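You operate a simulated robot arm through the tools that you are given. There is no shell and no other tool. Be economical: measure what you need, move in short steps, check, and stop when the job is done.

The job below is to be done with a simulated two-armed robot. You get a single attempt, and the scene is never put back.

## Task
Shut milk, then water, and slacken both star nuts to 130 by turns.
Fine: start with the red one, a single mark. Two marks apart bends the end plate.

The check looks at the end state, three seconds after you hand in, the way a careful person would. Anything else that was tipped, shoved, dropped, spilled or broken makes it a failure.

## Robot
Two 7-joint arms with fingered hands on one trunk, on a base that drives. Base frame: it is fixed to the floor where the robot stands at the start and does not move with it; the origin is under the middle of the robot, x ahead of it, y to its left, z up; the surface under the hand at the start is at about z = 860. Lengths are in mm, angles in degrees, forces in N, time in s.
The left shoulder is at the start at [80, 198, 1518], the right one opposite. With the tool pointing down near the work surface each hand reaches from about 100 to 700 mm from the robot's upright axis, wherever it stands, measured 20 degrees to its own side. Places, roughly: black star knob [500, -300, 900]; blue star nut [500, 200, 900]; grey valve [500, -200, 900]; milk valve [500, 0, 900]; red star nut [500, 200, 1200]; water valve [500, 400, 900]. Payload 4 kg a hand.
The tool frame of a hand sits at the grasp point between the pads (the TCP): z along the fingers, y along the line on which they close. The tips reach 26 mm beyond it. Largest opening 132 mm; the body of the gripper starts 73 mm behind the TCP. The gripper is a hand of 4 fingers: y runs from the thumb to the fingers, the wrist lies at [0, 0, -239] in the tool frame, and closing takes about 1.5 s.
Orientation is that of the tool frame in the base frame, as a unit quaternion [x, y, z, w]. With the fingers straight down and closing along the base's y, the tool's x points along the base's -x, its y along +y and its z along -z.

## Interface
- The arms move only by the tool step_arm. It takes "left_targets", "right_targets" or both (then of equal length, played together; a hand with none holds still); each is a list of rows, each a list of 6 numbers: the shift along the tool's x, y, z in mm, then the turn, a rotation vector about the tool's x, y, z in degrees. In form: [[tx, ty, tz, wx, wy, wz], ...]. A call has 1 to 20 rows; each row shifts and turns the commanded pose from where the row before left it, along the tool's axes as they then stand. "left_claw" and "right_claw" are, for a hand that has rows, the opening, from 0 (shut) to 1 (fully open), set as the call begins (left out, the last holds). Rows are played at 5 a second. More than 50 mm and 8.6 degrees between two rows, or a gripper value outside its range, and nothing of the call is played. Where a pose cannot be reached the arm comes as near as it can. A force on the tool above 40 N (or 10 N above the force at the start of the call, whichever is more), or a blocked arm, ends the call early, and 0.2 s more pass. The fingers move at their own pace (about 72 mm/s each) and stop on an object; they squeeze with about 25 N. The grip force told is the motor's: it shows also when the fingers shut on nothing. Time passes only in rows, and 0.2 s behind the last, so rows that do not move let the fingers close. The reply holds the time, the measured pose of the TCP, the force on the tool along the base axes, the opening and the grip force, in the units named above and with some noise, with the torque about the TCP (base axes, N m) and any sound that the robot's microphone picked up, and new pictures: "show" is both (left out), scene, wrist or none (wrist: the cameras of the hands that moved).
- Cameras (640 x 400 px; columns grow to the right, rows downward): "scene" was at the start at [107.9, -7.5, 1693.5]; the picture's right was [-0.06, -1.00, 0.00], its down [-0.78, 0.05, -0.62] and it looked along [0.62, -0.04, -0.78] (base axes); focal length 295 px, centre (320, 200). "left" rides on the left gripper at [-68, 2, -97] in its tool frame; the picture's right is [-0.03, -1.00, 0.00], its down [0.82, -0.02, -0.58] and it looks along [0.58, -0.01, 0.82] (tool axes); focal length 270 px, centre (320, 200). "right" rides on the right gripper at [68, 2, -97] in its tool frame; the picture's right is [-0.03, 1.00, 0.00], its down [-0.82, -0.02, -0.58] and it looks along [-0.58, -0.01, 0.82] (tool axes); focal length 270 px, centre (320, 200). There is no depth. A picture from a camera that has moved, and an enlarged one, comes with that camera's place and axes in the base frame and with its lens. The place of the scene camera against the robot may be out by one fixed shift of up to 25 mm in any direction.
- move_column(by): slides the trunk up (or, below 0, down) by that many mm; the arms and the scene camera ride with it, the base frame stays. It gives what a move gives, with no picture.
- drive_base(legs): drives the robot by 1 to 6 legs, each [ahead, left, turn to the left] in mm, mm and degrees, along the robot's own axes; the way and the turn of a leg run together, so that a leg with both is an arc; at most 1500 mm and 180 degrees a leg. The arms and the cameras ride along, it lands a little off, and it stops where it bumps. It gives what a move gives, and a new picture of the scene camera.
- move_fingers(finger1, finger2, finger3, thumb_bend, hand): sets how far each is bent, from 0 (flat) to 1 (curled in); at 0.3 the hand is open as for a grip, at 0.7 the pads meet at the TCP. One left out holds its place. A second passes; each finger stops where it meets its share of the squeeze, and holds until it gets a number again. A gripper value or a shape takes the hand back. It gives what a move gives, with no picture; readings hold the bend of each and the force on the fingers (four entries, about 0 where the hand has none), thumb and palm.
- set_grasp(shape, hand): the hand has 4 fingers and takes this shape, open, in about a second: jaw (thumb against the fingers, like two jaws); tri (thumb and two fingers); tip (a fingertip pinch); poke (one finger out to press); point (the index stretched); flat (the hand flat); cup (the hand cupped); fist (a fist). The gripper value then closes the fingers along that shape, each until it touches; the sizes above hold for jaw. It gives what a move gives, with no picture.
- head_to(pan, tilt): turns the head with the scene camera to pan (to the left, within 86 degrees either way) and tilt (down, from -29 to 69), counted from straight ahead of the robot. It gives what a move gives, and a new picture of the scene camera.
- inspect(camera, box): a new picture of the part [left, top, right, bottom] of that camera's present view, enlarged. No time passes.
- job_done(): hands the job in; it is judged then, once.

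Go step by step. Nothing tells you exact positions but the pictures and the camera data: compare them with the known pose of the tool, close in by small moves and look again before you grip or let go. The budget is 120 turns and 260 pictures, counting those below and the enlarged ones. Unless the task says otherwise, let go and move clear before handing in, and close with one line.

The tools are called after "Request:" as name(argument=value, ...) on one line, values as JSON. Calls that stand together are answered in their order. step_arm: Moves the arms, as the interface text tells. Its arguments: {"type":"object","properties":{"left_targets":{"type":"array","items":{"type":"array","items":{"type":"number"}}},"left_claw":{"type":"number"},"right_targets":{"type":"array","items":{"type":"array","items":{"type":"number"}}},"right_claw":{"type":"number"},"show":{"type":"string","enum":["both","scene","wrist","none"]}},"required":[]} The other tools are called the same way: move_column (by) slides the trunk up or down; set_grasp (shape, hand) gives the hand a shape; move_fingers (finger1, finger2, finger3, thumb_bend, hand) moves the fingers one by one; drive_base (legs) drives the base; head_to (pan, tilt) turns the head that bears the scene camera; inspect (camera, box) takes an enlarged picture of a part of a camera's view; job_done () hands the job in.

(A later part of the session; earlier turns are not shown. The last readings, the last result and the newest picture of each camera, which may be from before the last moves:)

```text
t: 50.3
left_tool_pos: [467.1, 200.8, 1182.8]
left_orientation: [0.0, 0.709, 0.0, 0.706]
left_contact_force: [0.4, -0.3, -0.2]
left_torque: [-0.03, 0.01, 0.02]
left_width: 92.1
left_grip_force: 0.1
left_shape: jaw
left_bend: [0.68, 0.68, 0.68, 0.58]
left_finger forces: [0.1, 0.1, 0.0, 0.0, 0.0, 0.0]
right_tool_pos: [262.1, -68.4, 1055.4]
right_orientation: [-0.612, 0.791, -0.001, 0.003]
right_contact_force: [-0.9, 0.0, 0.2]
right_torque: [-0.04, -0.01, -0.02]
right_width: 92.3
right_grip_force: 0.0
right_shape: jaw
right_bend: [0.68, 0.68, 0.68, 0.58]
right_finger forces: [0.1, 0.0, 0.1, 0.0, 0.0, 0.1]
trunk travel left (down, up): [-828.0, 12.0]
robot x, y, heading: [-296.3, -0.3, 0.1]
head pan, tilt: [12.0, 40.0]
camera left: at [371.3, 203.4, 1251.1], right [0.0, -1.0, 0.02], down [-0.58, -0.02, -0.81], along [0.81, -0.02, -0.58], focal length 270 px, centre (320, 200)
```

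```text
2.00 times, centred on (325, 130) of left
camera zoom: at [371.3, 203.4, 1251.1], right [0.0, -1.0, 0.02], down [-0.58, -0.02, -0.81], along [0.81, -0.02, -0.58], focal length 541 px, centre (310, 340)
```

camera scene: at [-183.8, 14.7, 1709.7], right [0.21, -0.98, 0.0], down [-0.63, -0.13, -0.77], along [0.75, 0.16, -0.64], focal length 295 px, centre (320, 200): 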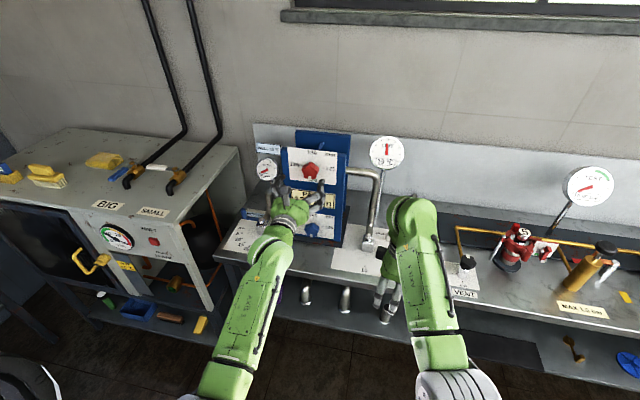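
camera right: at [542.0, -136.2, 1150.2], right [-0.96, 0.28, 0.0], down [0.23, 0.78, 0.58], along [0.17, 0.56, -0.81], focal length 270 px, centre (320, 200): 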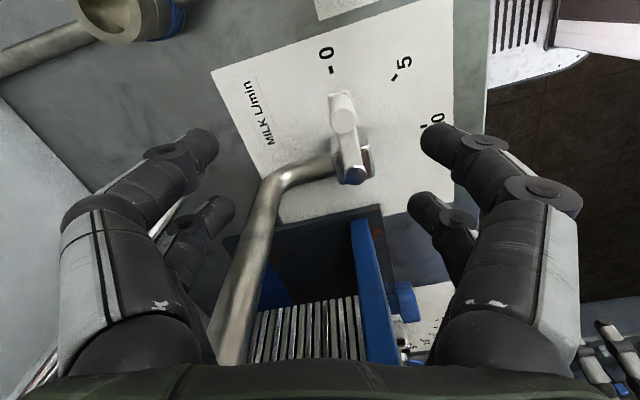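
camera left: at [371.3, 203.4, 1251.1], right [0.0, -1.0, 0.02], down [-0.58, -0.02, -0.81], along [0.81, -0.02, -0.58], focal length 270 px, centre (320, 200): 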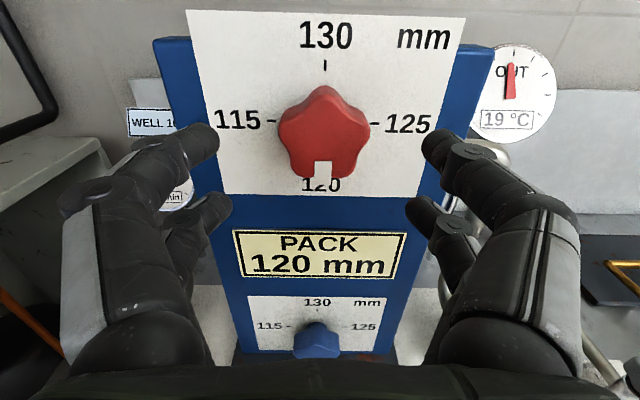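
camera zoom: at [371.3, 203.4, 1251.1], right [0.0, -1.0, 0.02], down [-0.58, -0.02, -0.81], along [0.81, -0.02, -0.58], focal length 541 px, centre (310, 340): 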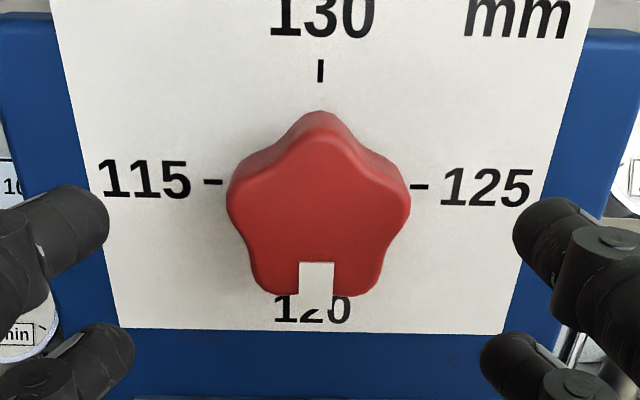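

I lower the hand 90 mm for a vertical baseline, which also shows the blue nut.

Request:
step_arm(left_targets=[[30, 0, 0, 0, 0, 0], [30, 0, 0, 0, 0, 0], [30, 0, 0, 0, 0, 0], [0, 0, 0, 0, 0, 0]], show="wrist")

Request:
inspect(camera="left", box=[220, 0, 430, 200])

Request:
inspect(camera="left", box=[220, 180, 430, 380])

```text
t: 51.3
left_tool_pos: [469.2, 201.4, 1093.6]
left_orientation: [0.001, 0.709, 0.0, 0.705]
left_contact_force: [0.9, 0.5, -0.7]
left_torque: [-0.01, 0.0, 0.0]
left_width: 92.2
left_grip_force: 0.0
left_shape: jaw
left_bend: [0.68, 0.68, 0.68, 0.58]
left_finger forces: [0.0, 0.0, 0.0, 0.1, 0.0, 0.1]
right_tool_pos: [265.1, -67.3, 1053.8]
right_orientation: [-0.611, 0.791, 0.0, 0.003]
right_contact_force: [0.3, -0.3, -0.1]
right_torque: [0.01, -0.02, 0.0]
right_width: 92.4
right_grip_force: 0.1
right_shape: jaw
right_bend: [0.68, 0.68, 0.68, 0.58]
right_finger forces: [0.2, 0.1, 0.1, 0.0, 0.1, 0.0]
trunk travel left (down, up): [-828.0, 12.0]
robot x, y, heading: [-299.1, 0.0, 0.3]
head pan, tilt: [12.0, 40.0]
camera left: at [371.7, 204.1, 1160.9], right [0.0, -1.0, 0.02], down [-0.58, -0.02, -0.81], along [0.81, -0.02, -0.58], focal length 270 px, centre (320, 200)
```

left: 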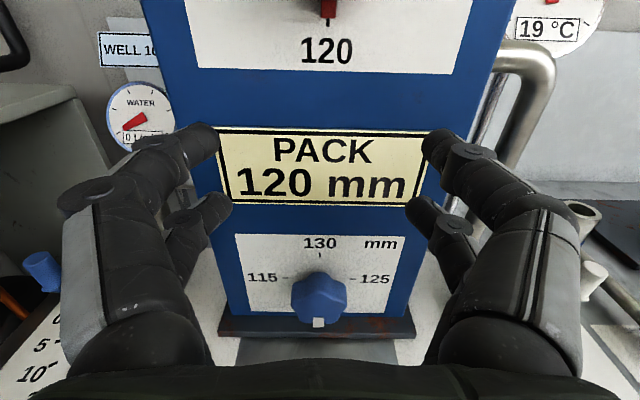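

```text
2.00 times, centred on (325, 100) of left
camera zoom: at [371.7, 204.1, 1160.9], right [0.0, -1.0, 0.02], down [-0.58, -0.02, -0.81], along [0.81, -0.02, -0.58], focal length 541 px, centre (310, 400)
```

zoom: 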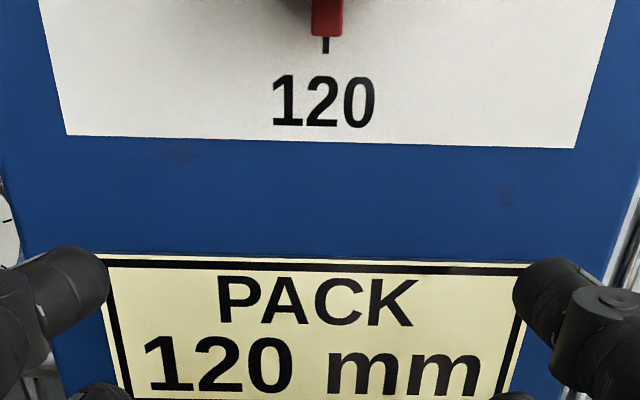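

```text
2.00 times, centred on (325, 280) of left
camera zoom: at [371.7, 204.1, 1160.9], right [0.0, -1.0, 0.02], down [-0.58, -0.02, -0.81], along [0.81, -0.02, -0.58], focal length 541 px, centre (310, 40)
```

zoom: 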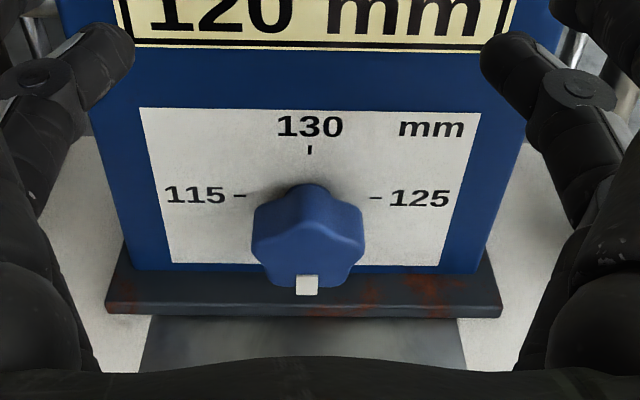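

The plate is at x≈547, the red dial centre at about (199, 1189) and the blue at (199, 938) in y, z. I rise to red and advance around it.

Request:
step_arm(left_targets=[[-32, -1, 0, 0, 0, 0], [-32, -1, 0, 0, 0, 0], [-32, 0, 0, 0, 0, 0], [0, 0, 22, 0, 0, 0], [0, 0, 18, 0, 0, 0], [0, 0, 0, 0, 0, 0]], show="both")

```text
t: 52.7
left_tool_pos: [507.7, 198.9, 1189.2]
left_orientation: [0.001, 0.71, 0.0, 0.704]
left_contact_force: [0.4, 0.9, 0.4]
left_torque: [0.0, -0.02, 0.0]
left_width: 92.0
left_grip_force: 0.1
left_shape: jaw
left_bend: [0.68, 0.68, 0.68, 0.58]
left_finger forces: [0.0, 0.0, 0.0, 0.0, 0.0, 0.0]
right_tool_pos: [264.1, -68.8, 1055.4]
right_orientation: [-0.612, 0.791, -0.001, 0.004]
right_contact_force: [0.0, -0.6, 0.4]
right_torque: [-0.01, 0.0, -0.01]
right_width: 92.3
right_grip_force: 0.0
right_shape: jaw
right_bend: [0.68, 0.68, 0.68, 0.58]
right_finger forces: [0.0, 0.2, 0.0, 0.1, 0.0, 0.1]
trunk travel left (down, up): [-828.0, 12.0]
robot x, y, heading: [-297.4, -0.5, -0.2]
head pan, tilt: [12.0, 40.0]
camera scene: at [-184.5, 14.8, 1709.7], right [0.21, -0.98, 0.0], down [-0.63, -0.13, -0.77], along [0.75, 0.16, -0.64], focal length 295 px, centre (320, 200)
camera left: at [411.8, 200.9, 1257.3], right [0.0, -1.0, 0.02], down [-0.58, -0.02, -0.81], along [0.81, -0.02, -0.58], focal length 270 px, centre (320, 200)
```

scene: 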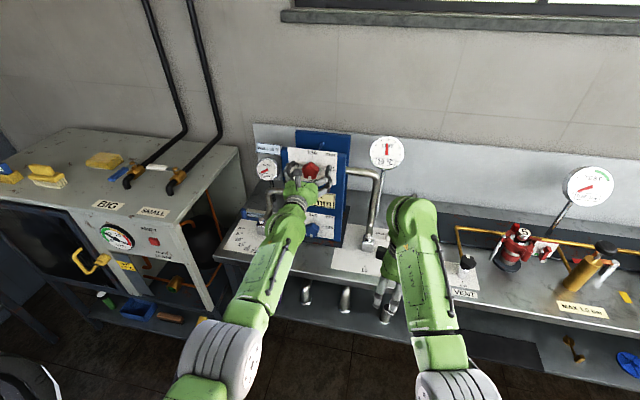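
left: 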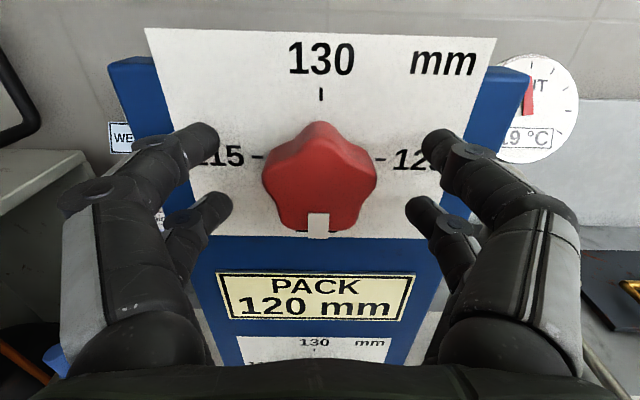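

Fingers surround the red nut. I advance 6 mm and close gently.

Request:
step_arm(left_targets=[[0, 0, 6, 0, 0, 0], [0, 0, 0, 0, 0, 0], [0, 0, 0, 0, 0, 0], [0, 0, 0, 0, 0, 0], [0, 0, 0, 0, 0, 0], [0, 0, 0, 0, 0, 0]], left_claw=0, show="wrist")

```text
t: 54.1
left_tool_pos: [515.2, 197.7, 1188.1]
left_orientation: [0.0, 0.71, 0.001, 0.704]
left_contact_force: [2.5, -0.1, -2.9]
left_torque: [0.0, -0.02, -0.05]
left_width: 29.0
left_grip_force: 25.2
left_shape: jaw
left_bend: [0.73, 0.73, 0.73, 0.7]
left_finger forces: [24.0, 19.8, 18.6, 0.0, 24.2, 0.0]
right_tool_pos: [265.7, -67.8, 1053.7]
right_orientation: [-0.612, 0.791, 0.001, 0.002]
right_contact_force: [-0.3, 1.5, -0.3]
right_torque: [0.01, -0.01, -0.01]
right_width: 92.2
right_grip_force: 0.1
right_shape: jaw
right_bend: [0.68, 0.68, 0.68, 0.58]
right_finger forces: [0.0, 0.1, 0.1, 0.0, 0.0, 0.0]
trunk travel left (down, up): [-828.0, 12.0]
robot x, y, heading: [-299.8, -2.1, -0.0]
head pan, tilt: [12.0, 40.0]
camera left: at [420.0, 201.1, 1255.2], right [0.0, -1.0, 0.02], down [-0.58, -0.02, -0.81], along [0.81, -0.02, -0.58], focal length 270 px, centre (320, 200)
```

left: 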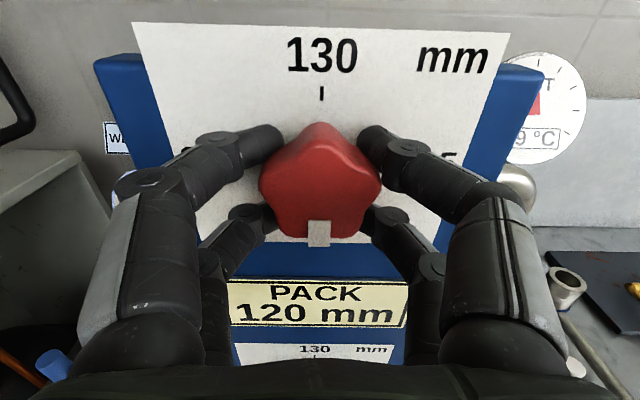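

A firm four-point grip. I turn counterclockwise 45° first and look.

Request:
step_arm(left_targets=[[0, 0, 0, 0, 0, -7.5], [0, 0, 0, 0, 0, -7.5], [0, 0, 0, 0, 0, -7.5], [0, 0, 0, 0, 0, -7.5], [0, 0, 0, 0, 0, -7.5], [0, 0, 0, 0, 0, -7.5], [0, 0, 0, 0, 0, 0]], show="wrist")

```text
t: 55.7
left_tool_pos: [516.2, 196.3, 1188.8]
left_orientation: [-0.27, 0.656, -0.271, 0.651]
left_contact_force: [4.6, -6.2, -1.0]
left_torque: [-0.02, -0.08, -0.17]
left_width: 28.9
left_grip_force: 25.0
left_shape: jaw
left_bend: [0.73, 0.73, 0.73, 0.7]
left_finger forces: [23.6, 20.1, 20.5, 0.1, 25.5, 0.0]
right_tool_pos: [264.7, -69.5, 1053.9]
right_orientation: [-0.612, 0.791, 0.001, 0.003]
right_contact_force: [-0.4, -0.3, -0.6]
right_torque: [0.0, -0.03, 0.02]
right_width: 92.1
right_grip_force: 0.0
right_shape: jaw
right_bend: [0.68, 0.68, 0.68, 0.58]
right_finger forces: [0.0, 0.0, 0.1, 0.0, 0.0, 0.0]
trunk travel left (down, up): [-828.0, 12.0]
robot x, y, heading: [-297.7, -0.7, 0.4]
head pan, tilt: [12.0, 40.0]
camera left: at [419.8, 247.0, 1234.7], right [0.0, -0.69, 0.72], down [-0.58, -0.59, -0.56], along [0.81, -0.42, -0.4], focal length 270 px, centre (320, 200)
```

left: 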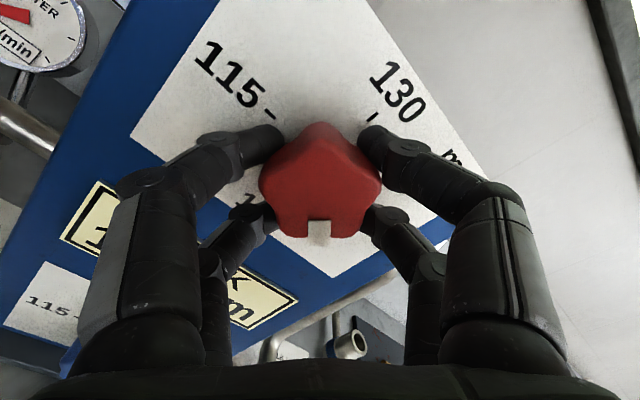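

The nut turns with the hand. I turn the remaining 45° to 125.

Request:
step_arm(left_targets=[[0, 0, 0, 0, 0, -7.5], [0, 0, 0, 0, 0, -7.5], [0, 0, 0, 0, 0, -7.5], [0, 0, 0, 0, 0, -7.5], [0, 0, 0, 0, 0, -7.5], [0, 0, 0, 0, 0, -7.5], [0, 0, 0, 0, 0, 0]], show="both")

```text
t: 57.3
left_tool_pos: [515.8, 195.9, 1189.9]
left_orientation: [-0.501, 0.502, -0.499, 0.498]
left_contact_force: [9.9, -9.4, 7.7]
left_torque: [0.02, -0.26, -0.15]
left_width: 28.8
left_grip_force: 24.6
left_shape: jaw
left_bend: [0.73, 0.73, 0.73, 0.7]
left_finger forces: [23.0, 20.7, 23.3, 0.0, 27.2, 0.0]
right_tool_pos: [264.0, -69.7, 1053.8]
right_orientation: [-0.611, 0.791, 0.0, 0.004]
right_contact_force: [0.5, 0.2, -0.2]
right_torque: [-0.05, 0.04, -0.03]
right_width: 92.2
right_grip_force: 0.1
right_shape: jaw
right_bend: [0.68, 0.68, 0.68, 0.58]
right_finger forces: [0.0, 0.1, 0.1, 0.1, 0.1, 0.0]
trunk travel left (down, up): [-828.0, 12.0]
robot x, y, heading: [-298.4, 2.2, 0.3]
head pan, tilt: [12.0, 40.0]
camera scene: at [-182.2, 11.0, 1709.7], right [0.21, -0.98, 0.0], down [-0.63, -0.13, -0.77], along [0.75, 0.16, -0.64], focal length 295 px, centre (320, 200)
camera left: at [419.2, 264.9, 1187.6], right [0.01, 0.02, 1.0], down [-0.58, -0.81, 0.02], along [0.82, -0.58, 0.01], focal length 270 px, centre (320, 200)
```

scene: 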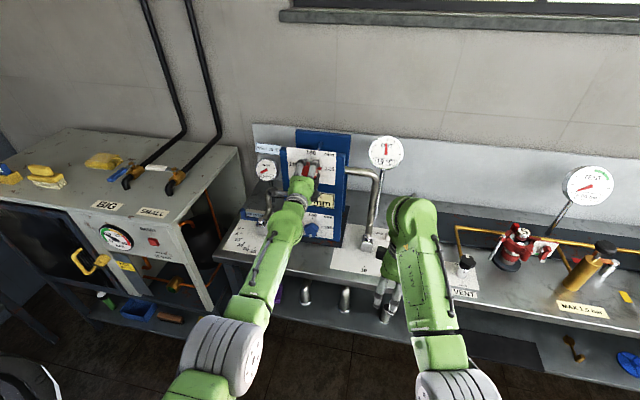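
left: 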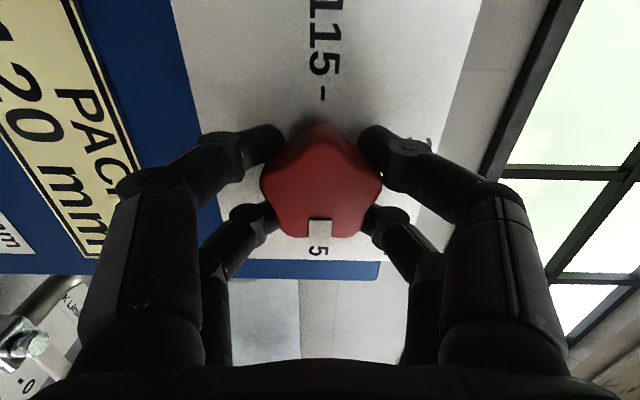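

The pointer now reads 125. I open, back off and roll the hand back to look.

Request:
step_arm(left_targets=[[0, 0, 0, 0, 0, 0], [0, 0, 0, 0, 0, 0], [0, 0, 0, 0, 0, 0], [0, 0, 0, 0, 0, 0], [0, 0, -25, 0, 0, 0], [0, 0, -25, 0, 0, 0], [0, 0, 0, 0, 0, 7.5], [0, 0, 0, 0, 0, 7.5], [0, 0, 0, 0, 0, 7.5], [0, 0, 0, 0, 0, 7.5], [0, 0, 0, 0, 0, 7.5], [0, 0, 0, 0, 0, 7.5], [0, 0, 0, 0, 0, 7.5], [0, 0, 0, 0, 0, 7.5], [0, 0, 0, 0, 0, 7.5], [0, 0, 0, 0, 0, 7.5], [0, 0, 0, 0, 0, 7.5], [0, 0, 0, 0, 0, 7.5], [0, 0, 0, 0, 0, 0]], left_claw=0.7, show="wrist")

Request:
inspect(camera="left", box=[220, 30, 430, 230])

```text
t: 61.3
left_tool_pos: [462.5, 198.8, 1188.8]
left_orientation: [0.002, 0.709, 0.0, 0.705]
left_contact_force: [-0.5, -0.3, -0.7]
left_torque: [0.02, -0.03, 0.04]
left_width: 92.3
left_grip_force: 0.1
left_shape: jaw
left_bend: [0.68, 0.68, 0.68, 0.58]
left_finger forces: [0.2, 0.0, 0.1, 0.0, 0.0, 0.1]
right_tool_pos: [264.0, -69.2, 1053.7]
right_orientation: [-0.611, 0.792, 0.001, 0.004]
right_contact_force: [-0.9, 0.5, 0.3]
right_torque: [-0.01, 0.01, 0.0]
right_width: 92.3
right_grip_force: 0.2
right_shape: jaw
right_bend: [0.68, 0.68, 0.68, 0.58]
right_finger forces: [0.0, 0.0, 0.1, 0.1, 0.0, 0.1]
trunk travel left (down, up): [-828.0, 12.0]
robot x, y, heading: [-297.2, 1.2, 0.2]
head pan, tilt: [12.0, 40.0]
camera left: at [368.3, 201.4, 1256.8], right [0.0, -1.0, 0.02], down [-0.58, -0.02, -0.81], along [0.81, -0.01, -0.58], focal length 270 px, centre (320, 200)
```

left: 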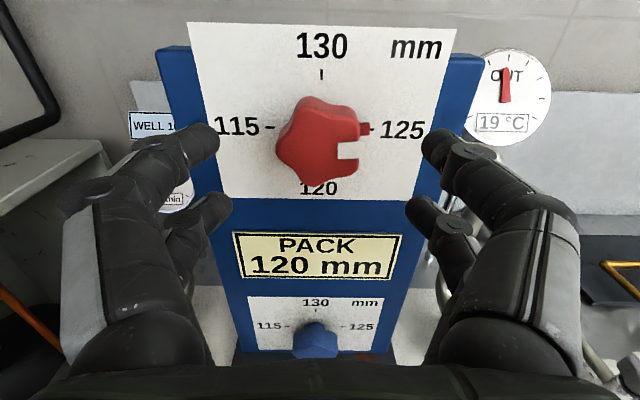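

```text
2.00 times, centred on (325, 130) of left
camera zoom: at [368.3, 201.4, 1256.8], right [0.0, -1.0, 0.02], down [-0.58, -0.02, -0.81], along [0.81, -0.01, -0.58], focal length 541 px, centre (310, 340)
```

zoom: 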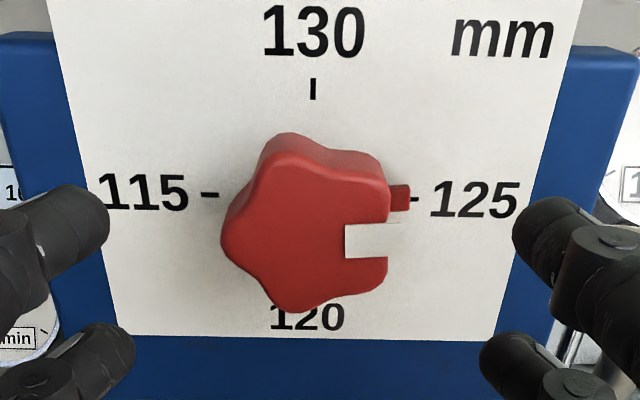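

Red is exactly on 125. I lower the trunk 251 mm so the same arm posture meets the blue nut.

Request:
move_column(by=-125)

Request:
move_column(by=-126)

Request:
inspect(camera="left", box=[0, 0, 640, 400])

Request:
inspect(camera="scene", box=[0, 0, 640, 400])

```text
t: 62.8
left_tool_pos: [463.8, 199.1, 1064.1]
left_orientation: [0.001, 0.709, 0.0, 0.705]
left_contact_force: [-0.6, -0.5, 0.4]
left_torque: [-0.01, 0.0, 0.02]
left_width: 92.1
left_grip_force: 0.1
left_shape: jaw
left_bend: [0.68, 0.68, 0.68, 0.58]
left_finger forces: [0.0, 0.0, 0.0, 0.0, 0.0, 0.1]
right_tool_pos: [263.8, -68.1, 930.0]
right_orientation: [-0.611, 0.791, 0.0, 0.003]
right_contact_force: [0.0, -0.1, -0.3]
right_torque: [0.0, -0.01, 0.03]
right_width: 92.2
right_grip_force: 0.0
right_shape: jaw
right_bend: [0.68, 0.68, 0.68, 0.58]
right_finger forces: [0.0, 0.0, 0.0, 0.1, 0.0, 0.1]
trunk travel left (down, up): [-703.0, 137.0]
robot x, y, heading: [-297.3, 0.7, 0.1]
head pan, tilt: [12.0, 40.0]
```

```text
t: 64.4
left_tool_pos: [463.0, 198.7, 937.4]
left_orientation: [0.001, 0.71, 0.0, 0.705]
left_contact_force: [0.5, 0.9, -0.4]
left_torque: [0.04, -0.02, 0.0]
left_width: 92.2
left_grip_force: 0.1
left_shape: jaw
left_bend: [0.68, 0.68, 0.68, 0.58]
left_finger forces: [0.0, 0.0, 0.0, 0.0, 0.1, 0.0]
right_tool_pos: [263.6, -68.5, 803.3]
right_orientation: [-0.611, 0.791, -0.002, 0.003]
right_contact_force: [0.8, 0.5, -0.3]
right_torque: [0.0, -0.01, 0.01]
right_width: 92.4
right_grip_force: 0.0
right_shape: jaw
right_bend: [0.68, 0.68, 0.68, 0.58]
right_finger forces: [0.0, 0.0, 0.0, 0.0, 0.0, 0.0]
trunk travel left (down, up): [-577.0, 263.0]
robot x, y, heading: [-298.1, -2.0, 0.0]
head pan, tilt: [12.0, 40.0]
```

```text
1.00 times, centred on (320, 200) of left (not enlarged: the box is as wide or as high as the picture)
camera zoom: at [368.2, 201.4, 1005.9], right [0.0, -1.0, 0.02], down [-0.58, -0.02, -0.81], along [0.81, -0.02, -0.58], focal length 270 px, centre (320, 200)
```

zoom: 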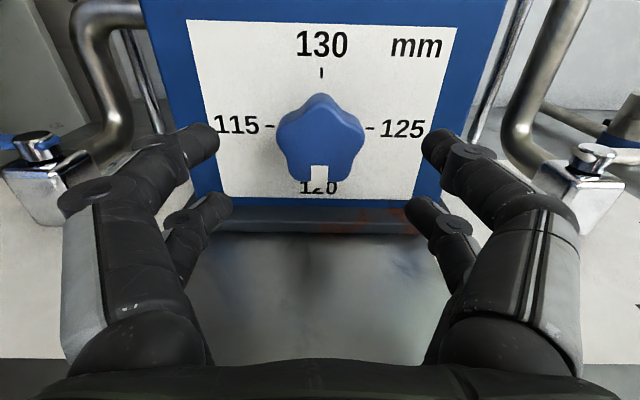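

```text
1.00 times, centred on (320, 200) of scene (not enlarged: the box is as wide or as high as the picture)
camera zoom: at [-183.6, 14.9, 1458.7], right [0.21, -0.98, 0.0], down [-0.63, -0.13, -0.77], along [0.75, 0.16, -0.64], focal length 295 px, centre (320, 200)
```

zoom: 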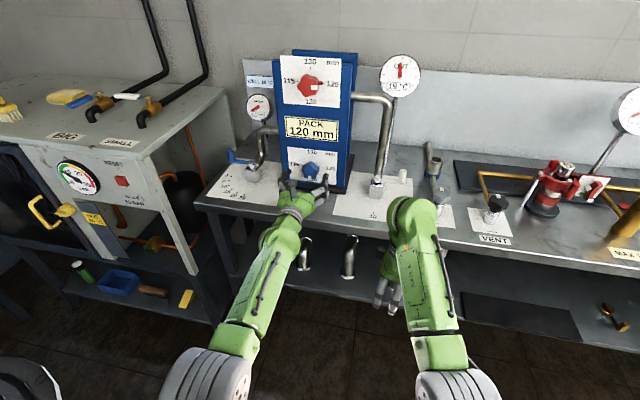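

The blue nut appears in the same relation as red did. I pitch the hand 5° nose-down for bench clearance and advance around it.

Request:
step_arm(left_targets=[[0, 0, 0, 0, 5, 0], [-2.3, 0, 25.9, 0, 0, 0], [-2.2, 0, 24.5, 0, 0, 0], [0, 0, 0, 0, 0, 0]], show="wrist")

```text
t: 65.4
left_tool_pos: [513.5, 198.7, 938.4]
left_orientation: [0.001, 0.739, -0.001, 0.673]
left_contact_force: [-0.7, 0.5, 0.7]
left_torque: [0.01, 0.03, 0.02]
left_width: 92.1
left_grip_force: 0.1
left_shape: jaw
left_bend: [0.68, 0.68, 0.68, 0.58]
left_finger forces: [0.0, 0.0, 0.1, 0.1, 0.0, 0.0]
right_tool_pos: [262.1, -67.6, 803.1]
right_orientation: [-0.611, 0.791, 0.0, 0.003]
right_contact_force: [-0.2, -0.7, 0.5]
right_torque: [-0.01, 0.02, 0.01]
right_width: 92.1
right_grip_force: 0.1
right_shape: jaw
right_bend: [0.68, 0.68, 0.68, 0.58]
right_finger forces: [0.1, 0.0, 0.0, 0.0, 0.1, 0.1]
trunk travel left (down, up): [-577.0, 263.0]
robot x, y, heading: [-299.8, -0.7, -0.0]
head pan, tilt: [12.0, 40.0]
camera left: at [424.2, 201.3, 1014.9], right [0.0, -1.0, 0.02], down [-0.65, -0.02, -0.76], along [0.76, -0.02, -0.65], focal length 270 px, centre (320, 200)
```

left: 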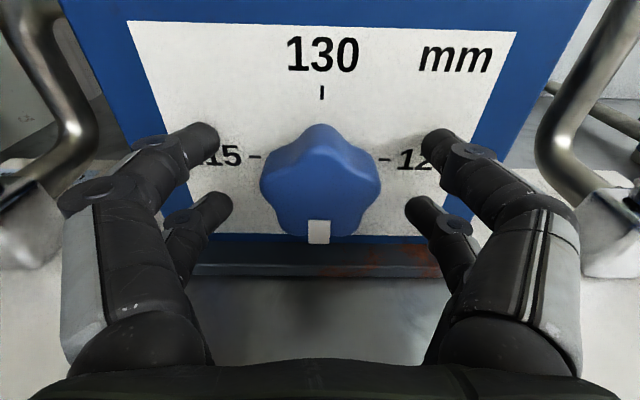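

Aligned. Closing on the blue nut, then turning 45°.

Request:
step_arm(left_targets=[[0, 0, 0, 0, 0, 0], [0, 0, 0, 0, 0, 0], [0, 0, 0, 0, 0, 0], [0, 0, 0, 0, 0, 0], [0, 0, 0, 0, 0, 0], [0, 0, 0, 0, 0, 0]], left_claw=0, show="wrist")

Request:
step_arm(left_targets=[[0, 0, 0, 0, 0, -7.5], [0, 0, 0, 0, 0, -7.5], [0, 0, 0, 0, 0, -7.5], [0, 0, 0, 0, 0, -7.5], [0, 0, 0, 0, 0, -7.5], [0, 0, 0, 0, 0, -7.5], [0, 0, 0, 0, 0, 0]], show="both")

```text
t: 66.8
left_tool_pos: [515.1, 199.0, 937.9]
left_orientation: [0.002, 0.739, -0.001, 0.673]
left_contact_force: [0.6, -0.7, -1.9]
left_torque: [-0.01, -0.1, -0.04]
left_width: 29.0
left_grip_force: 25.2
left_shape: jaw
left_bend: [0.73, 0.73, 0.73, 0.7]
left_finger forces: [24.3, 19.5, 18.5, 0.0, 24.3, 0.0]
right_tool_pos: [263.7, -67.5, 802.0]
right_orientation: [-0.612, 0.791, 0.0, 0.003]
right_contact_force: [0.3, 0.2, -0.4]
right_torque: [0.01, -0.02, -0.01]
right_width: 92.4
right_grip_force: 0.0
right_shape: jaw
right_bend: [0.68, 0.68, 0.68, 0.58]
right_finger forces: [0.0, 0.0, 0.0, 0.1, 0.1, 0.0]
trunk travel left (down, up): [-577.0, 263.0]
robot x, y, heading: [-298.9, 1.4, 0.0]
head pan, tilt: [12.0, 40.0]
camera left: at [425.4, 201.3, 1013.3], right [0.0, -1.0, 0.02], down [-0.65, -0.02, -0.76], along [0.76, -0.02, -0.65], focal length 270 px, centre (320, 200)
```

left: 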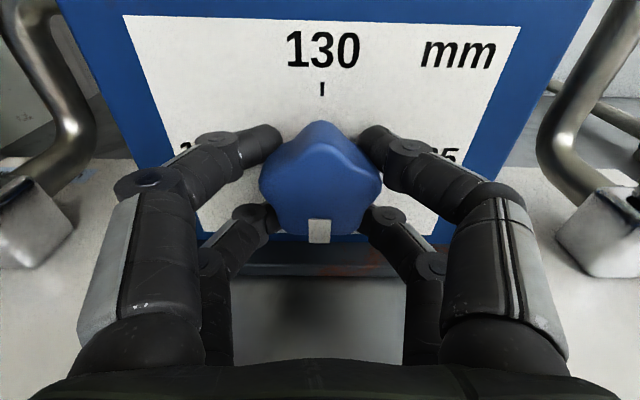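

```text
t: 68.4
left_tool_pos: [515.8, 195.8, 938.3]
left_orientation: [-0.281, 0.684, -0.258, 0.621]
left_contact_force: [1.0, -13.4, 0.5]
left_torque: [0.03, -0.25, -0.58]
left_width: 28.5
left_grip_force: 24.8
left_shape: jaw
left_bend: [0.73, 0.73, 0.73, 0.7]
left_finger forces: [23.3, 20.0, 25.4, 0.1, 24.9, 0.0]
right_tool_pos: [264.7, -69.7, 802.8]
right_orientation: [-0.612, 0.791, 0.001, 0.004]
right_contact_force: [-0.2, -0.8, 0.1]
right_torque: [0.02, -0.02, -0.01]
right_width: 92.0
right_grip_force: 0.1
right_shape: jaw
right_bend: [0.68, 0.68, 0.68, 0.58]
right_finger forces: [0.0, 0.0, 0.0, 0.0, 0.1, 0.1]
trunk travel left (down, up): [-577.0, 263.0]
robot x, y, heading: [-299.7, -1.1, -0.2]
head pan, tilt: [12.0, 40.0]
camera scene: at [-183.3, 11.8, 1458.7], right [0.21, -0.98, 0.0], down [-0.63, -0.13, -0.77], along [0.75, 0.16, -0.64], focal length 295 px, centre (320, 200)
camera left: at [423.8, 246.4, 993.2], right [0.07, -0.69, 0.72], down [-0.63, -0.59, -0.51], along [0.77, -0.42, -0.47], focal length 270 px, centre (320, 200)
```

scene: 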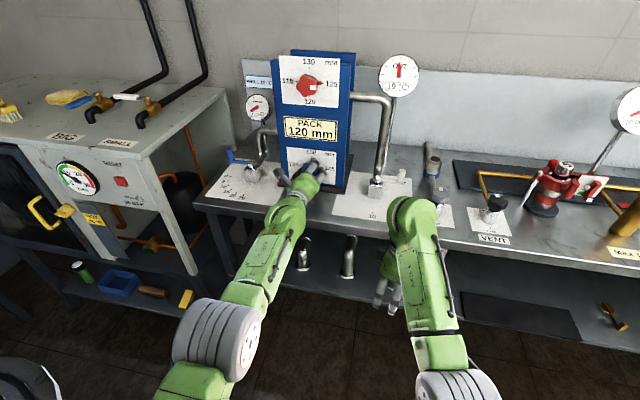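
left: 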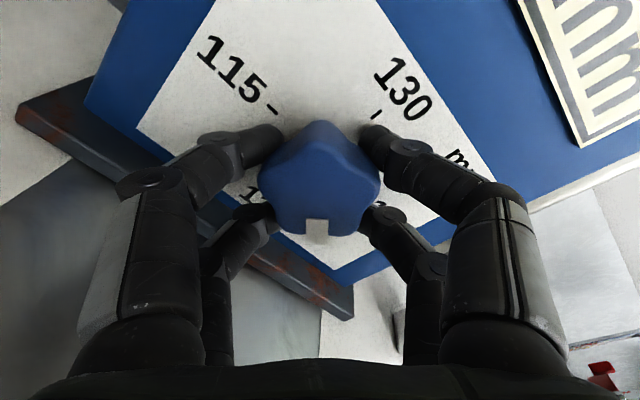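

Request:
step_arm(left_targets=[[0, 0, 0, 0, 0, -7.5], [0, 0, 0, 0, 0, -7.5], [0, 0, 0, 0, 0, -7.5], [0, 0, 0, 0, 0, -7.5], [0, 0, 0, 0, 0, -7.5], [0, 0, 0, 0, 0, -7.5], [0, 0, 0, 0, 0, 0]], show="both")

```text
t: 70.0
left_tool_pos: [515.2, 193.3, 940.5]
left_orientation: [-0.52, 0.523, -0.478, 0.478]
left_contact_force: [6.6, -21.3, 11.3]
left_torque: [0.01, -0.79, -0.8]
left_width: 28.3
left_grip_force: 24.5
left_shape: jaw
left_bend: [0.72, 0.73, 0.74, 0.7]
left_finger forces: [21.9, 22.9, 31.9, 0.0, 26.1, 0.0]
right_tool_pos: [263.8, -71.4, 803.1]
right_orientation: [-0.611, 0.791, 0.0, 0.005]
right_contact_force: [-0.2, 0.3, -0.5]
right_torque: [-0.02, 0.0, 0.0]
right_width: 92.0
right_grip_force: 0.0
right_shape: jaw
right_bend: [0.68, 0.68, 0.68, 0.58]
right_finger forces: [0.0, 0.0, 0.1, 0.0, 0.0, 0.0]
trunk travel left (down, up): [-577.0, 263.0]
robot x, y, heading: [-298.4, 2.3, 0.3]
head pan, tilt: [12.0, 40.0]
camera scene: at [-184.7, 9.4, 1458.9], right [0.21, -0.98, 0.0], down [-0.63, -0.13, -0.77], along [0.75, 0.16, -0.64], focal length 295 px, centre (320, 200)
camera left: at [418.8, 263.9, 947.3], right [0.09, 0.02, 1.0], down [-0.58, -0.81, 0.07], along [0.81, -0.58, -0.06], focal length 270 px, centre (320, 200)
```

scene: 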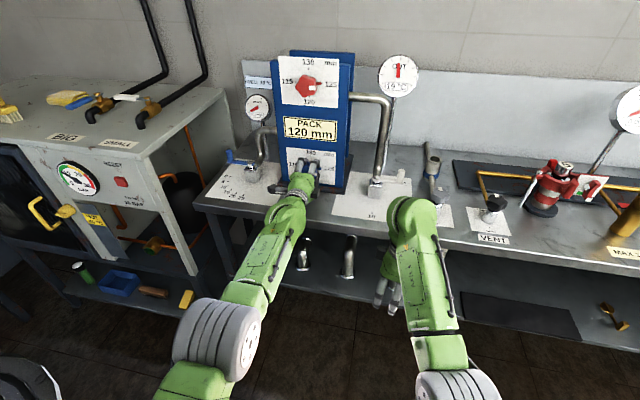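
left: 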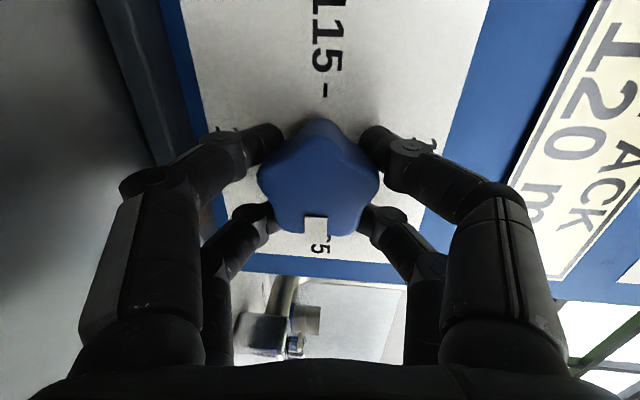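

Blue is at 125. I open narrowly, back off and roll back to check.

Request:
step_arm(left_targets=[[0, 0, 0, 0, 0, 0], [0, 0, 0, 0, 0, 0], [0, 0, 0, 0, 0, 0], [0, 0, 0, 0, 0, 0], [0, 0, -25, 0, 0, 0], [0, 0, -25, 0, 0, 0], [0, 0, 0, 0, 0, 7.5], [0, 0, 0, 0, 0, 7.5], [0, 0, 0, 0, 0, 7.5], [0, 0, 0, 0, 0, 7.5], [0, 0, 0, 0, 0, 7.5], [0, 0, 0, 0, 0, 7.5], [0, 0, 0, 0, 0, 7.5], [0, 0, 0, 0, 0, 7.5], [0, 0, 0, 0, 0, 7.5], [0, 0, 0, 0, 0, 7.5], [0, 0, 0, 0, 0, 7.5], [0, 0, 0, 0, 0, 7.5], [0, 0, 0, 0, 0, 0]], left_claw=0.6, show="none")

Request:
inspect(camera="left", box=[220, 30, 430, 230])

```text
t: 74.0
left_tool_pos: [465.0, 199.5, 941.7]
left_orientation: [0.001, 0.739, 0.001, 0.674]
left_contact_force: [-0.5, -0.1, 0.2]
left_torque: [0.0, 0.0, 0.0]
left_width: 78.8
left_grip_force: 0.1
left_shape: jaw
left_bend: [0.71, 0.71, 0.71, 0.7]
left_finger forces: [0.0, 0.0, 0.1, 0.1, 0.0, 0.0]
right_tool_pos: [263.5, -67.5, 803.2]
right_orientation: [-0.611, 0.792, 0.0, 0.004]
right_contact_force: [0.1, -0.1, -0.5]
right_torque: [0.0, 0.0, -0.03]
right_width: 92.2
right_grip_force: 0.0
right_shape: jaw
right_bend: [0.68, 0.68, 0.68, 0.58]
right_finger forces: [0.1, 0.1, 0.0, 0.0, 0.0, 0.1]
trunk travel left (down, up): [-577.0, 263.0]
robot x, y, heading: [-298.1, -3.4, 0.3]
head pan, tilt: [12.0, 40.0]
```

```text
2.00 times, centred on (325, 130) of left
camera zoom: at [375.2, 201.5, 1018.3], right [0.0, -1.0, 0.02], down [-0.65, -0.02, -0.76], along [0.76, -0.01, -0.65], focal length 541 px, centre (310, 340)
```

zoom: 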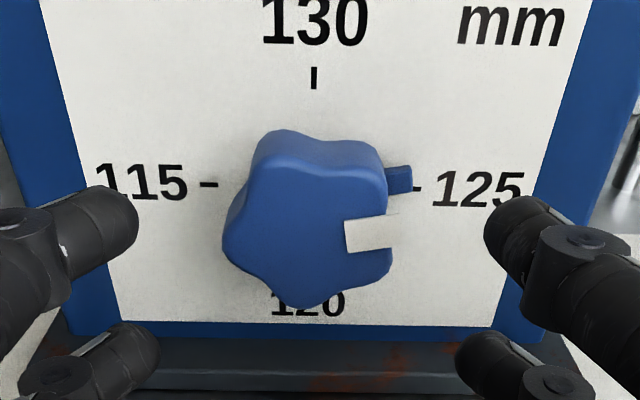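

Blue is on 125, perhaps 4° past, which I'll account for in its last turn. Now I raise the trunk back to red.

Request:
move_column(by=251)

Request:
step_arm(left_targets=[[4, 0, 0, 0, -5, 0], [0, 0, 0, 0, 0, 7], [0, 0, 0, 0, 0, 7], [0, 0, 0, 0, 0, 8], [0, 0, 0, 0, 0, 8], [0, 0, 0, 0, 0, 8], [0, 0, 0, 0, 0, 8], [0, 0, 0, 0, 0, 8], [0, 0, 0, 0, 0, 0]], left_claw=0.7, show="wrist")

```text
t: 76.6
left_tool_pos: [463.1, 199.3, 1192.8]
left_orientation: [0.001, 0.74, 0.0, 0.673]
left_contact_force: [0.4, -0.1, 0.5]
left_torque: [0.02, 0.0, -0.01]
left_width: 78.5
left_grip_force: 0.2
left_shape: jaw
left_bend: [0.71, 0.71, 0.71, 0.7]
left_finger forces: [0.0, 0.1, 0.1, 0.1, 0.0, 0.0]
right_tool_pos: [263.5, -67.8, 1054.1]
right_orientation: [-0.611, 0.791, -0.001, 0.004]
right_contact_force: [-0.4, -0.1, 0.4]
right_torque: [-0.01, -0.01, 0.03]
right_width: 92.0
right_grip_force: 0.1
right_shape: jaw
right_bend: [0.68, 0.68, 0.68, 0.58]
right_finger forces: [0.0, 0.0, 0.0, 0.0, 0.0, 0.1]
trunk travel left (down, up): [-828.0, 12.0]
robot x, y, heading: [-298.7, -0.7, 0.1]
head pan, tilt: [12.0, 40.0]
```

```text
t: 78.6
left_tool_pos: [464.4, 198.0, 1188.9]
left_orientation: [0.323, 0.632, 0.32, 0.628]
left_contact_force: [0.7, 0.0, 0.8]
left_torque: [0.01, 0.02, 0.01]
left_width: 92.2
left_grip_force: 0.1
left_shape: jaw
left_bend: [0.68, 0.68, 0.68, 0.58]
left_finger forces: [0.1, 0.0, 0.0, 0.1, 0.1, 0.0]
right_tool_pos: [263.5, -67.8, 1053.7]
right_orientation: [-0.611, 0.791, 0.0, 0.004]
right_contact_force: [0.3, -0.7, -0.9]
right_torque: [0.02, 0.02, 0.0]
right_width: 92.1
right_grip_force: 0.1
right_shape: jaw
right_bend: [0.68, 0.68, 0.68, 0.58]
right_finger forces: [0.1, 0.0, 0.1, 0.0, 0.0, 0.1]
trunk travel left (down, up): [-828.0, 12.0]
robot x, y, heading: [-297.4, 0.1, -0.0]
head pan, tilt: [12.0, 40.0]
camera left: at [368.3, 145.3, 1230.2], right [-0.01, -0.61, -0.8], down [-0.58, 0.65, -0.49], along [0.81, 0.46, -0.36], focal length 270 px, centre (320, 200)
```

left: 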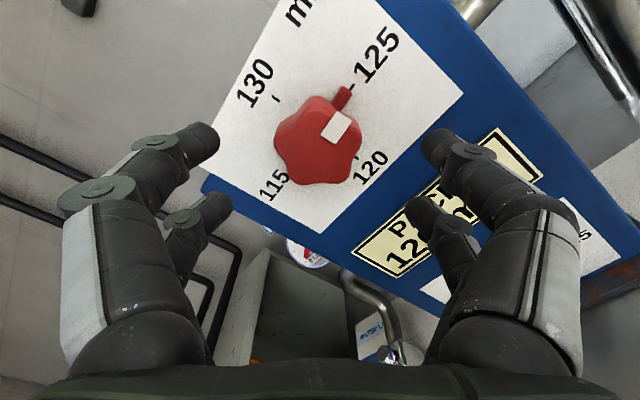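

The roll put the star in the same phase relative to the hand as before. I advance and grip.

Request:
step_arm(left_targets=[[0, 0, 25, 0, 0, 0], [0, 0, 25, 0, 0, 0], [0, 0, 0, 0, 0, 0]], show="none")

Request:
step_arm(left_targets=[[0, 0, 0, 0, 0, 0], [0, 0, 0, 0, 0, 0], [0, 0, 0, 0, 0, 0], [0, 0, 0, 0, 0, 0], [0, 0, 0, 0, 0, 0], [0, 0, 0, 0, 0, 0]], left_claw=0, show="wrist")

```text
t: 79.4
left_tool_pos: [515.0, 198.2, 1189.4]
left_orientation: [0.323, 0.632, 0.319, 0.628]
left_contact_force: [0.3, -0.3, 1.1]
left_torque: [0.0, 0.03, 0.03]
left_width: 92.4
left_grip_force: 0.1
left_shape: jaw
left_bend: [0.68, 0.68, 0.68, 0.58]
left_finger forces: [0.0, 0.1, 0.0, 0.0, 0.0, 0.0]
right_tool_pos: [263.1, -68.9, 1054.4]
right_orientation: [-0.612, 0.791, 0.0, 0.004]
right_contact_force: [0.5, 0.7, 1.3]
right_torque: [0.02, 0.01, -0.03]
right_width: 92.3
right_grip_force: 0.1
right_shape: jaw
right_bend: [0.68, 0.68, 0.68, 0.58]
right_finger forces: [0.1, 0.1, 0.0, 0.0, 0.0, 0.0]
trunk travel left (down, up): [-828.0, 12.0]
robot x, y, heading: [-301.0, -0.3, -0.1]
head pan, tilt: [12.0, 40.0]
```

```text
t: 80.8
left_tool_pos: [515.1, 200.2, 1188.2]
left_orientation: [0.323, 0.632, 0.32, 0.628]
left_contact_force: [2.8, 0.2, -0.8]
left_torque: [0.0, -0.01, 0.0]
left_width: 27.6
left_grip_force: 24.5
left_shape: jaw
left_bend: [0.74, 0.73, 0.73, 0.7]
left_finger forces: [24.7, 24.5, 18.5, 0.0, 23.9, 0.1]
right_tool_pos: [264.8, -68.1, 1054.1]
right_orientation: [-0.611, 0.791, 0.001, 0.004]
right_contact_force: [0.1, 0.7, 1.4]
right_torque: [-0.01, -0.02, 0.01]
right_width: 92.0
right_grip_force: 0.1
right_shape: jaw
right_bend: [0.68, 0.68, 0.68, 0.58]
right_finger forces: [0.1, 0.1, 0.1, 0.0, 0.1, 0.0]
trunk travel left (down, up): [-828.0, 12.0]
robot x, y, heading: [-301.3, 1.4, 0.3]
head pan, tilt: [12.0, 40.0]
camera left: at [419.1, 145.9, 1229.0], right [-0.01, -0.61, -0.79], down [-0.58, 0.65, -0.49], along [0.81, 0.46, -0.36], focal length 270 px, centre (320, 200)
```

left: 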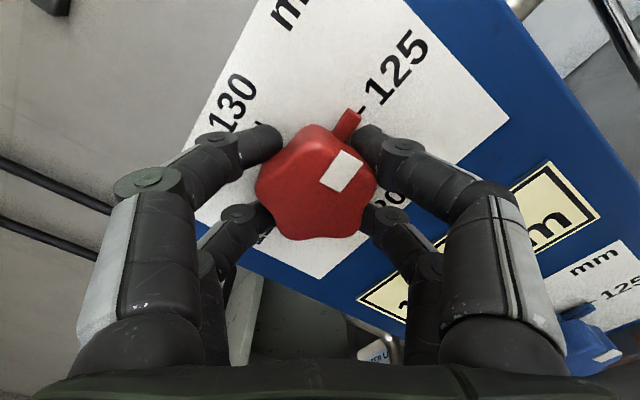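

Firm grip. Turning red toward 130, by 82° first.

Request:
step_arm(left_targets=[[0, 0, 0, 0, 0, -7.5], [0, 0, 0, 0, 0, -7.5], [0, 0, 0, 0, 0, -7.5], [0, 0, 0, 0, 0, -7.5], [0, 0, 0, 0, 0, -7.5], [0, 0, 0, 0, 0, -7.5], [0, 0, 0, 0, 0, -7.5], [0, 0, 0, 0, 0, -7.5], [0, 0, 0, 0, 0, -7.5], [0, 0, 0, 0, 0, -7.5], [0, 0, 0, 0, 0, -7.0], [0, 0, 0, 0, 0, 0]], show="wrist")

Request:
inspect(camera="left", box=[220, 60, 420, 260])

```text
t: 83.4
left_tool_pos: [513.8, 197.1, 1189.3]
left_orientation: [-0.171, 0.689, -0.171, 0.683]
left_contact_force: [3.6, -6.7, 0.4]
left_torque: [0.0, -0.12, -0.16]
left_width: 27.6
left_grip_force: 25.3
left_shape: jaw
left_bend: [0.74, 0.73, 0.73, 0.7]
left_finger forces: [24.4, 25.1, 21.0, 0.0, 26.5, 0.0]
right_tool_pos: [264.1, -69.9, 1053.6]
right_orientation: [-0.612, 0.791, 0.0, 0.003]
right_contact_force: [0.5, 0.8, 0.4]
right_torque: [0.03, 0.03, 0.01]
right_width: 92.4
right_grip_force: 0.1
right_shape: jaw
right_bend: [0.68, 0.68, 0.68, 0.58]
right_finger forces: [0.0, 0.1, 0.1, 0.0, 0.1, 0.1]
trunk travel left (down, up): [-828.0, 12.0]
robot x, y, heading: [-300.2, 2.0, 0.4]
head pan, tilt: [12.0, 40.0]
camera left: at [419.3, 231.4, 1248.3], right [0.0, -0.87, 0.49], down [-0.58, -0.4, -0.71], along [0.81, -0.29, -0.51], focal length 270 px, centre (320, 200)
```

left: 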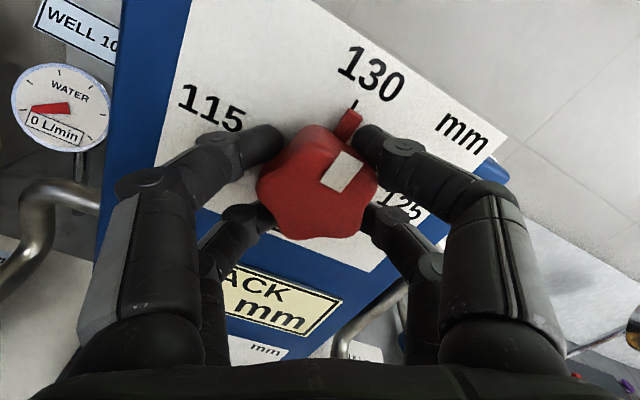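

```text
2.00 times, centred on (320, 160) of left
camera zoom: at [419.3, 231.4, 1248.3], right [0.0, -0.87, 0.49], down [-0.58, -0.4, -0.71], along [0.81, -0.29, -0.51], focal length 541 px, centre (320, 280)
```

zoom: 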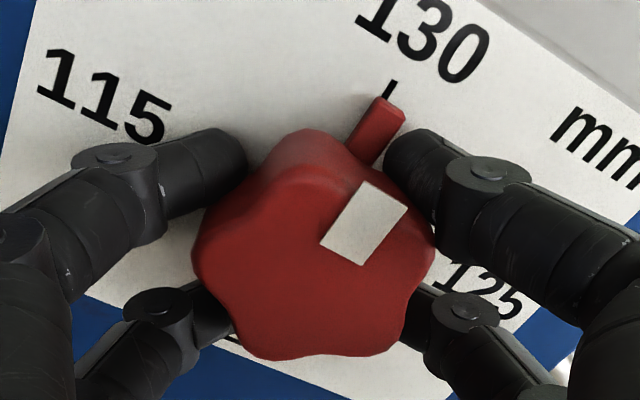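

The tab is within about 3° of the 130 mark. I nudge it 3° more and then release.

Request:
step_arm(left_targets=[[0, 0, 0, 0, 0, -3], [0, 0, 0, 0, 0, 0]], show="none")

Request:
step_arm(left_targets=[[0, 0, 0, 0, 0, 0], [0, 0, 0, 0, 0, 0], [0, 0, 0, 0, 0, 0], [0, 0, 0, 0, 0, 0], [0, 0, -25, 0, 0, 0], [0, 0, -25, 0, 0, 0], [0, 0, 0, 0, 0, 8], [0, 0, 0, 0, 0, 8], [0, 0, 0, 0, 0, 8], [0, 0, 0, 0, 0, 7], [0, 0, 0, 0, 0, 0]], left_claw=0.6, show="none")

Request:
inspect(camera="left", box=[220, 30, 430, 230])

```text
t: 84.0
left_tool_pos: [515.5, 196.5, 1189.3]
left_orientation: [-0.187, 0.684, -0.189, 0.679]
left_contact_force: [3.7, -7.4, 1.3]
left_torque: [0.12, -0.15, -0.19]
left_width: 27.6
left_grip_force: 24.8
left_shape: jaw
left_bend: [0.74, 0.73, 0.73, 0.7]
left_finger forces: [25.2, 24.0, 21.9, 0.0, 27.0, 0.1]
right_tool_pos: [264.5, -69.2, 1053.6]
right_orientation: [-0.611, 0.791, 0.001, 0.004]
right_contact_force: [-0.8, -0.2, 0.1]
right_torque: [0.0, -0.01, 0.05]
right_width: 92.2
right_grip_force: 0.1
right_shape: jaw
right_bend: [0.68, 0.68, 0.68, 0.58]
right_finger forces: [0.0, 0.0, 0.0, 0.1, 0.0, 0.0]
trunk travel left (down, up): [-828.0, 12.0]
robot x, y, heading: [-299.8, 3.2, 0.1]
head pan, tilt: [12.0, 40.0]
```

```text
t: 86.4
left_tool_pos: [464.2, 198.5, 1188.3]
left_orientation: [0.002, 0.71, 0.0, 0.705]
left_contact_force: [0.4, -0.9, -0.1]
left_torque: [-0.01, 0.01, 0.06]
left_width: 79.1
left_grip_force: 0.0
left_shape: jaw
left_bend: [0.71, 0.71, 0.71, 0.7]
left_finger forces: [0.0, 0.0, 0.0, 0.0, 0.0, 0.1]
right_tool_pos: [264.0, -67.2, 1054.5]
right_orientation: [-0.611, 0.791, 0.0, 0.003]
right_contact_force: [0.1, -0.1, -0.4]
right_torque: [0.0, 0.04, -0.02]
right_width: 92.4
right_grip_force: 0.0
right_shape: jaw
right_bend: [0.68, 0.68, 0.68, 0.58]
right_finger forces: [0.1, 0.0, 0.0, 0.1, 0.0, 0.0]
trunk travel left (down, up): [-828.0, 12.0]
robot x, y, heading: [-301.9, 0.1, 0.0]
head pan, tilt: [12.0, 40.0]
```

```text
2.00 times, centred on (325, 130) of left
camera zoom: at [369.1, 201.5, 1256.9], right [0.0, -1.0, 0.02], down [-0.58, -0.02, -0.81], along [0.81, -0.01, -0.58], focal length 541 px, centre (310, 340)
```

zoom: 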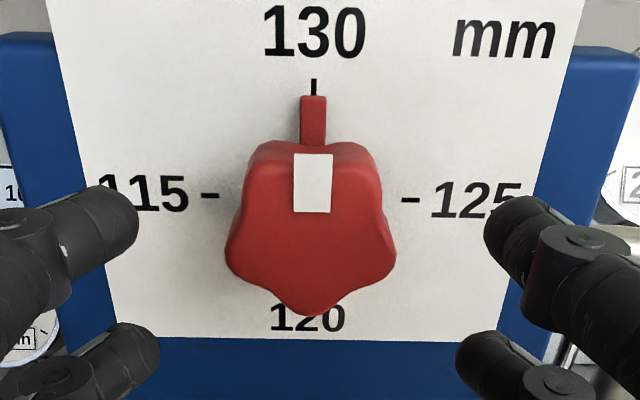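

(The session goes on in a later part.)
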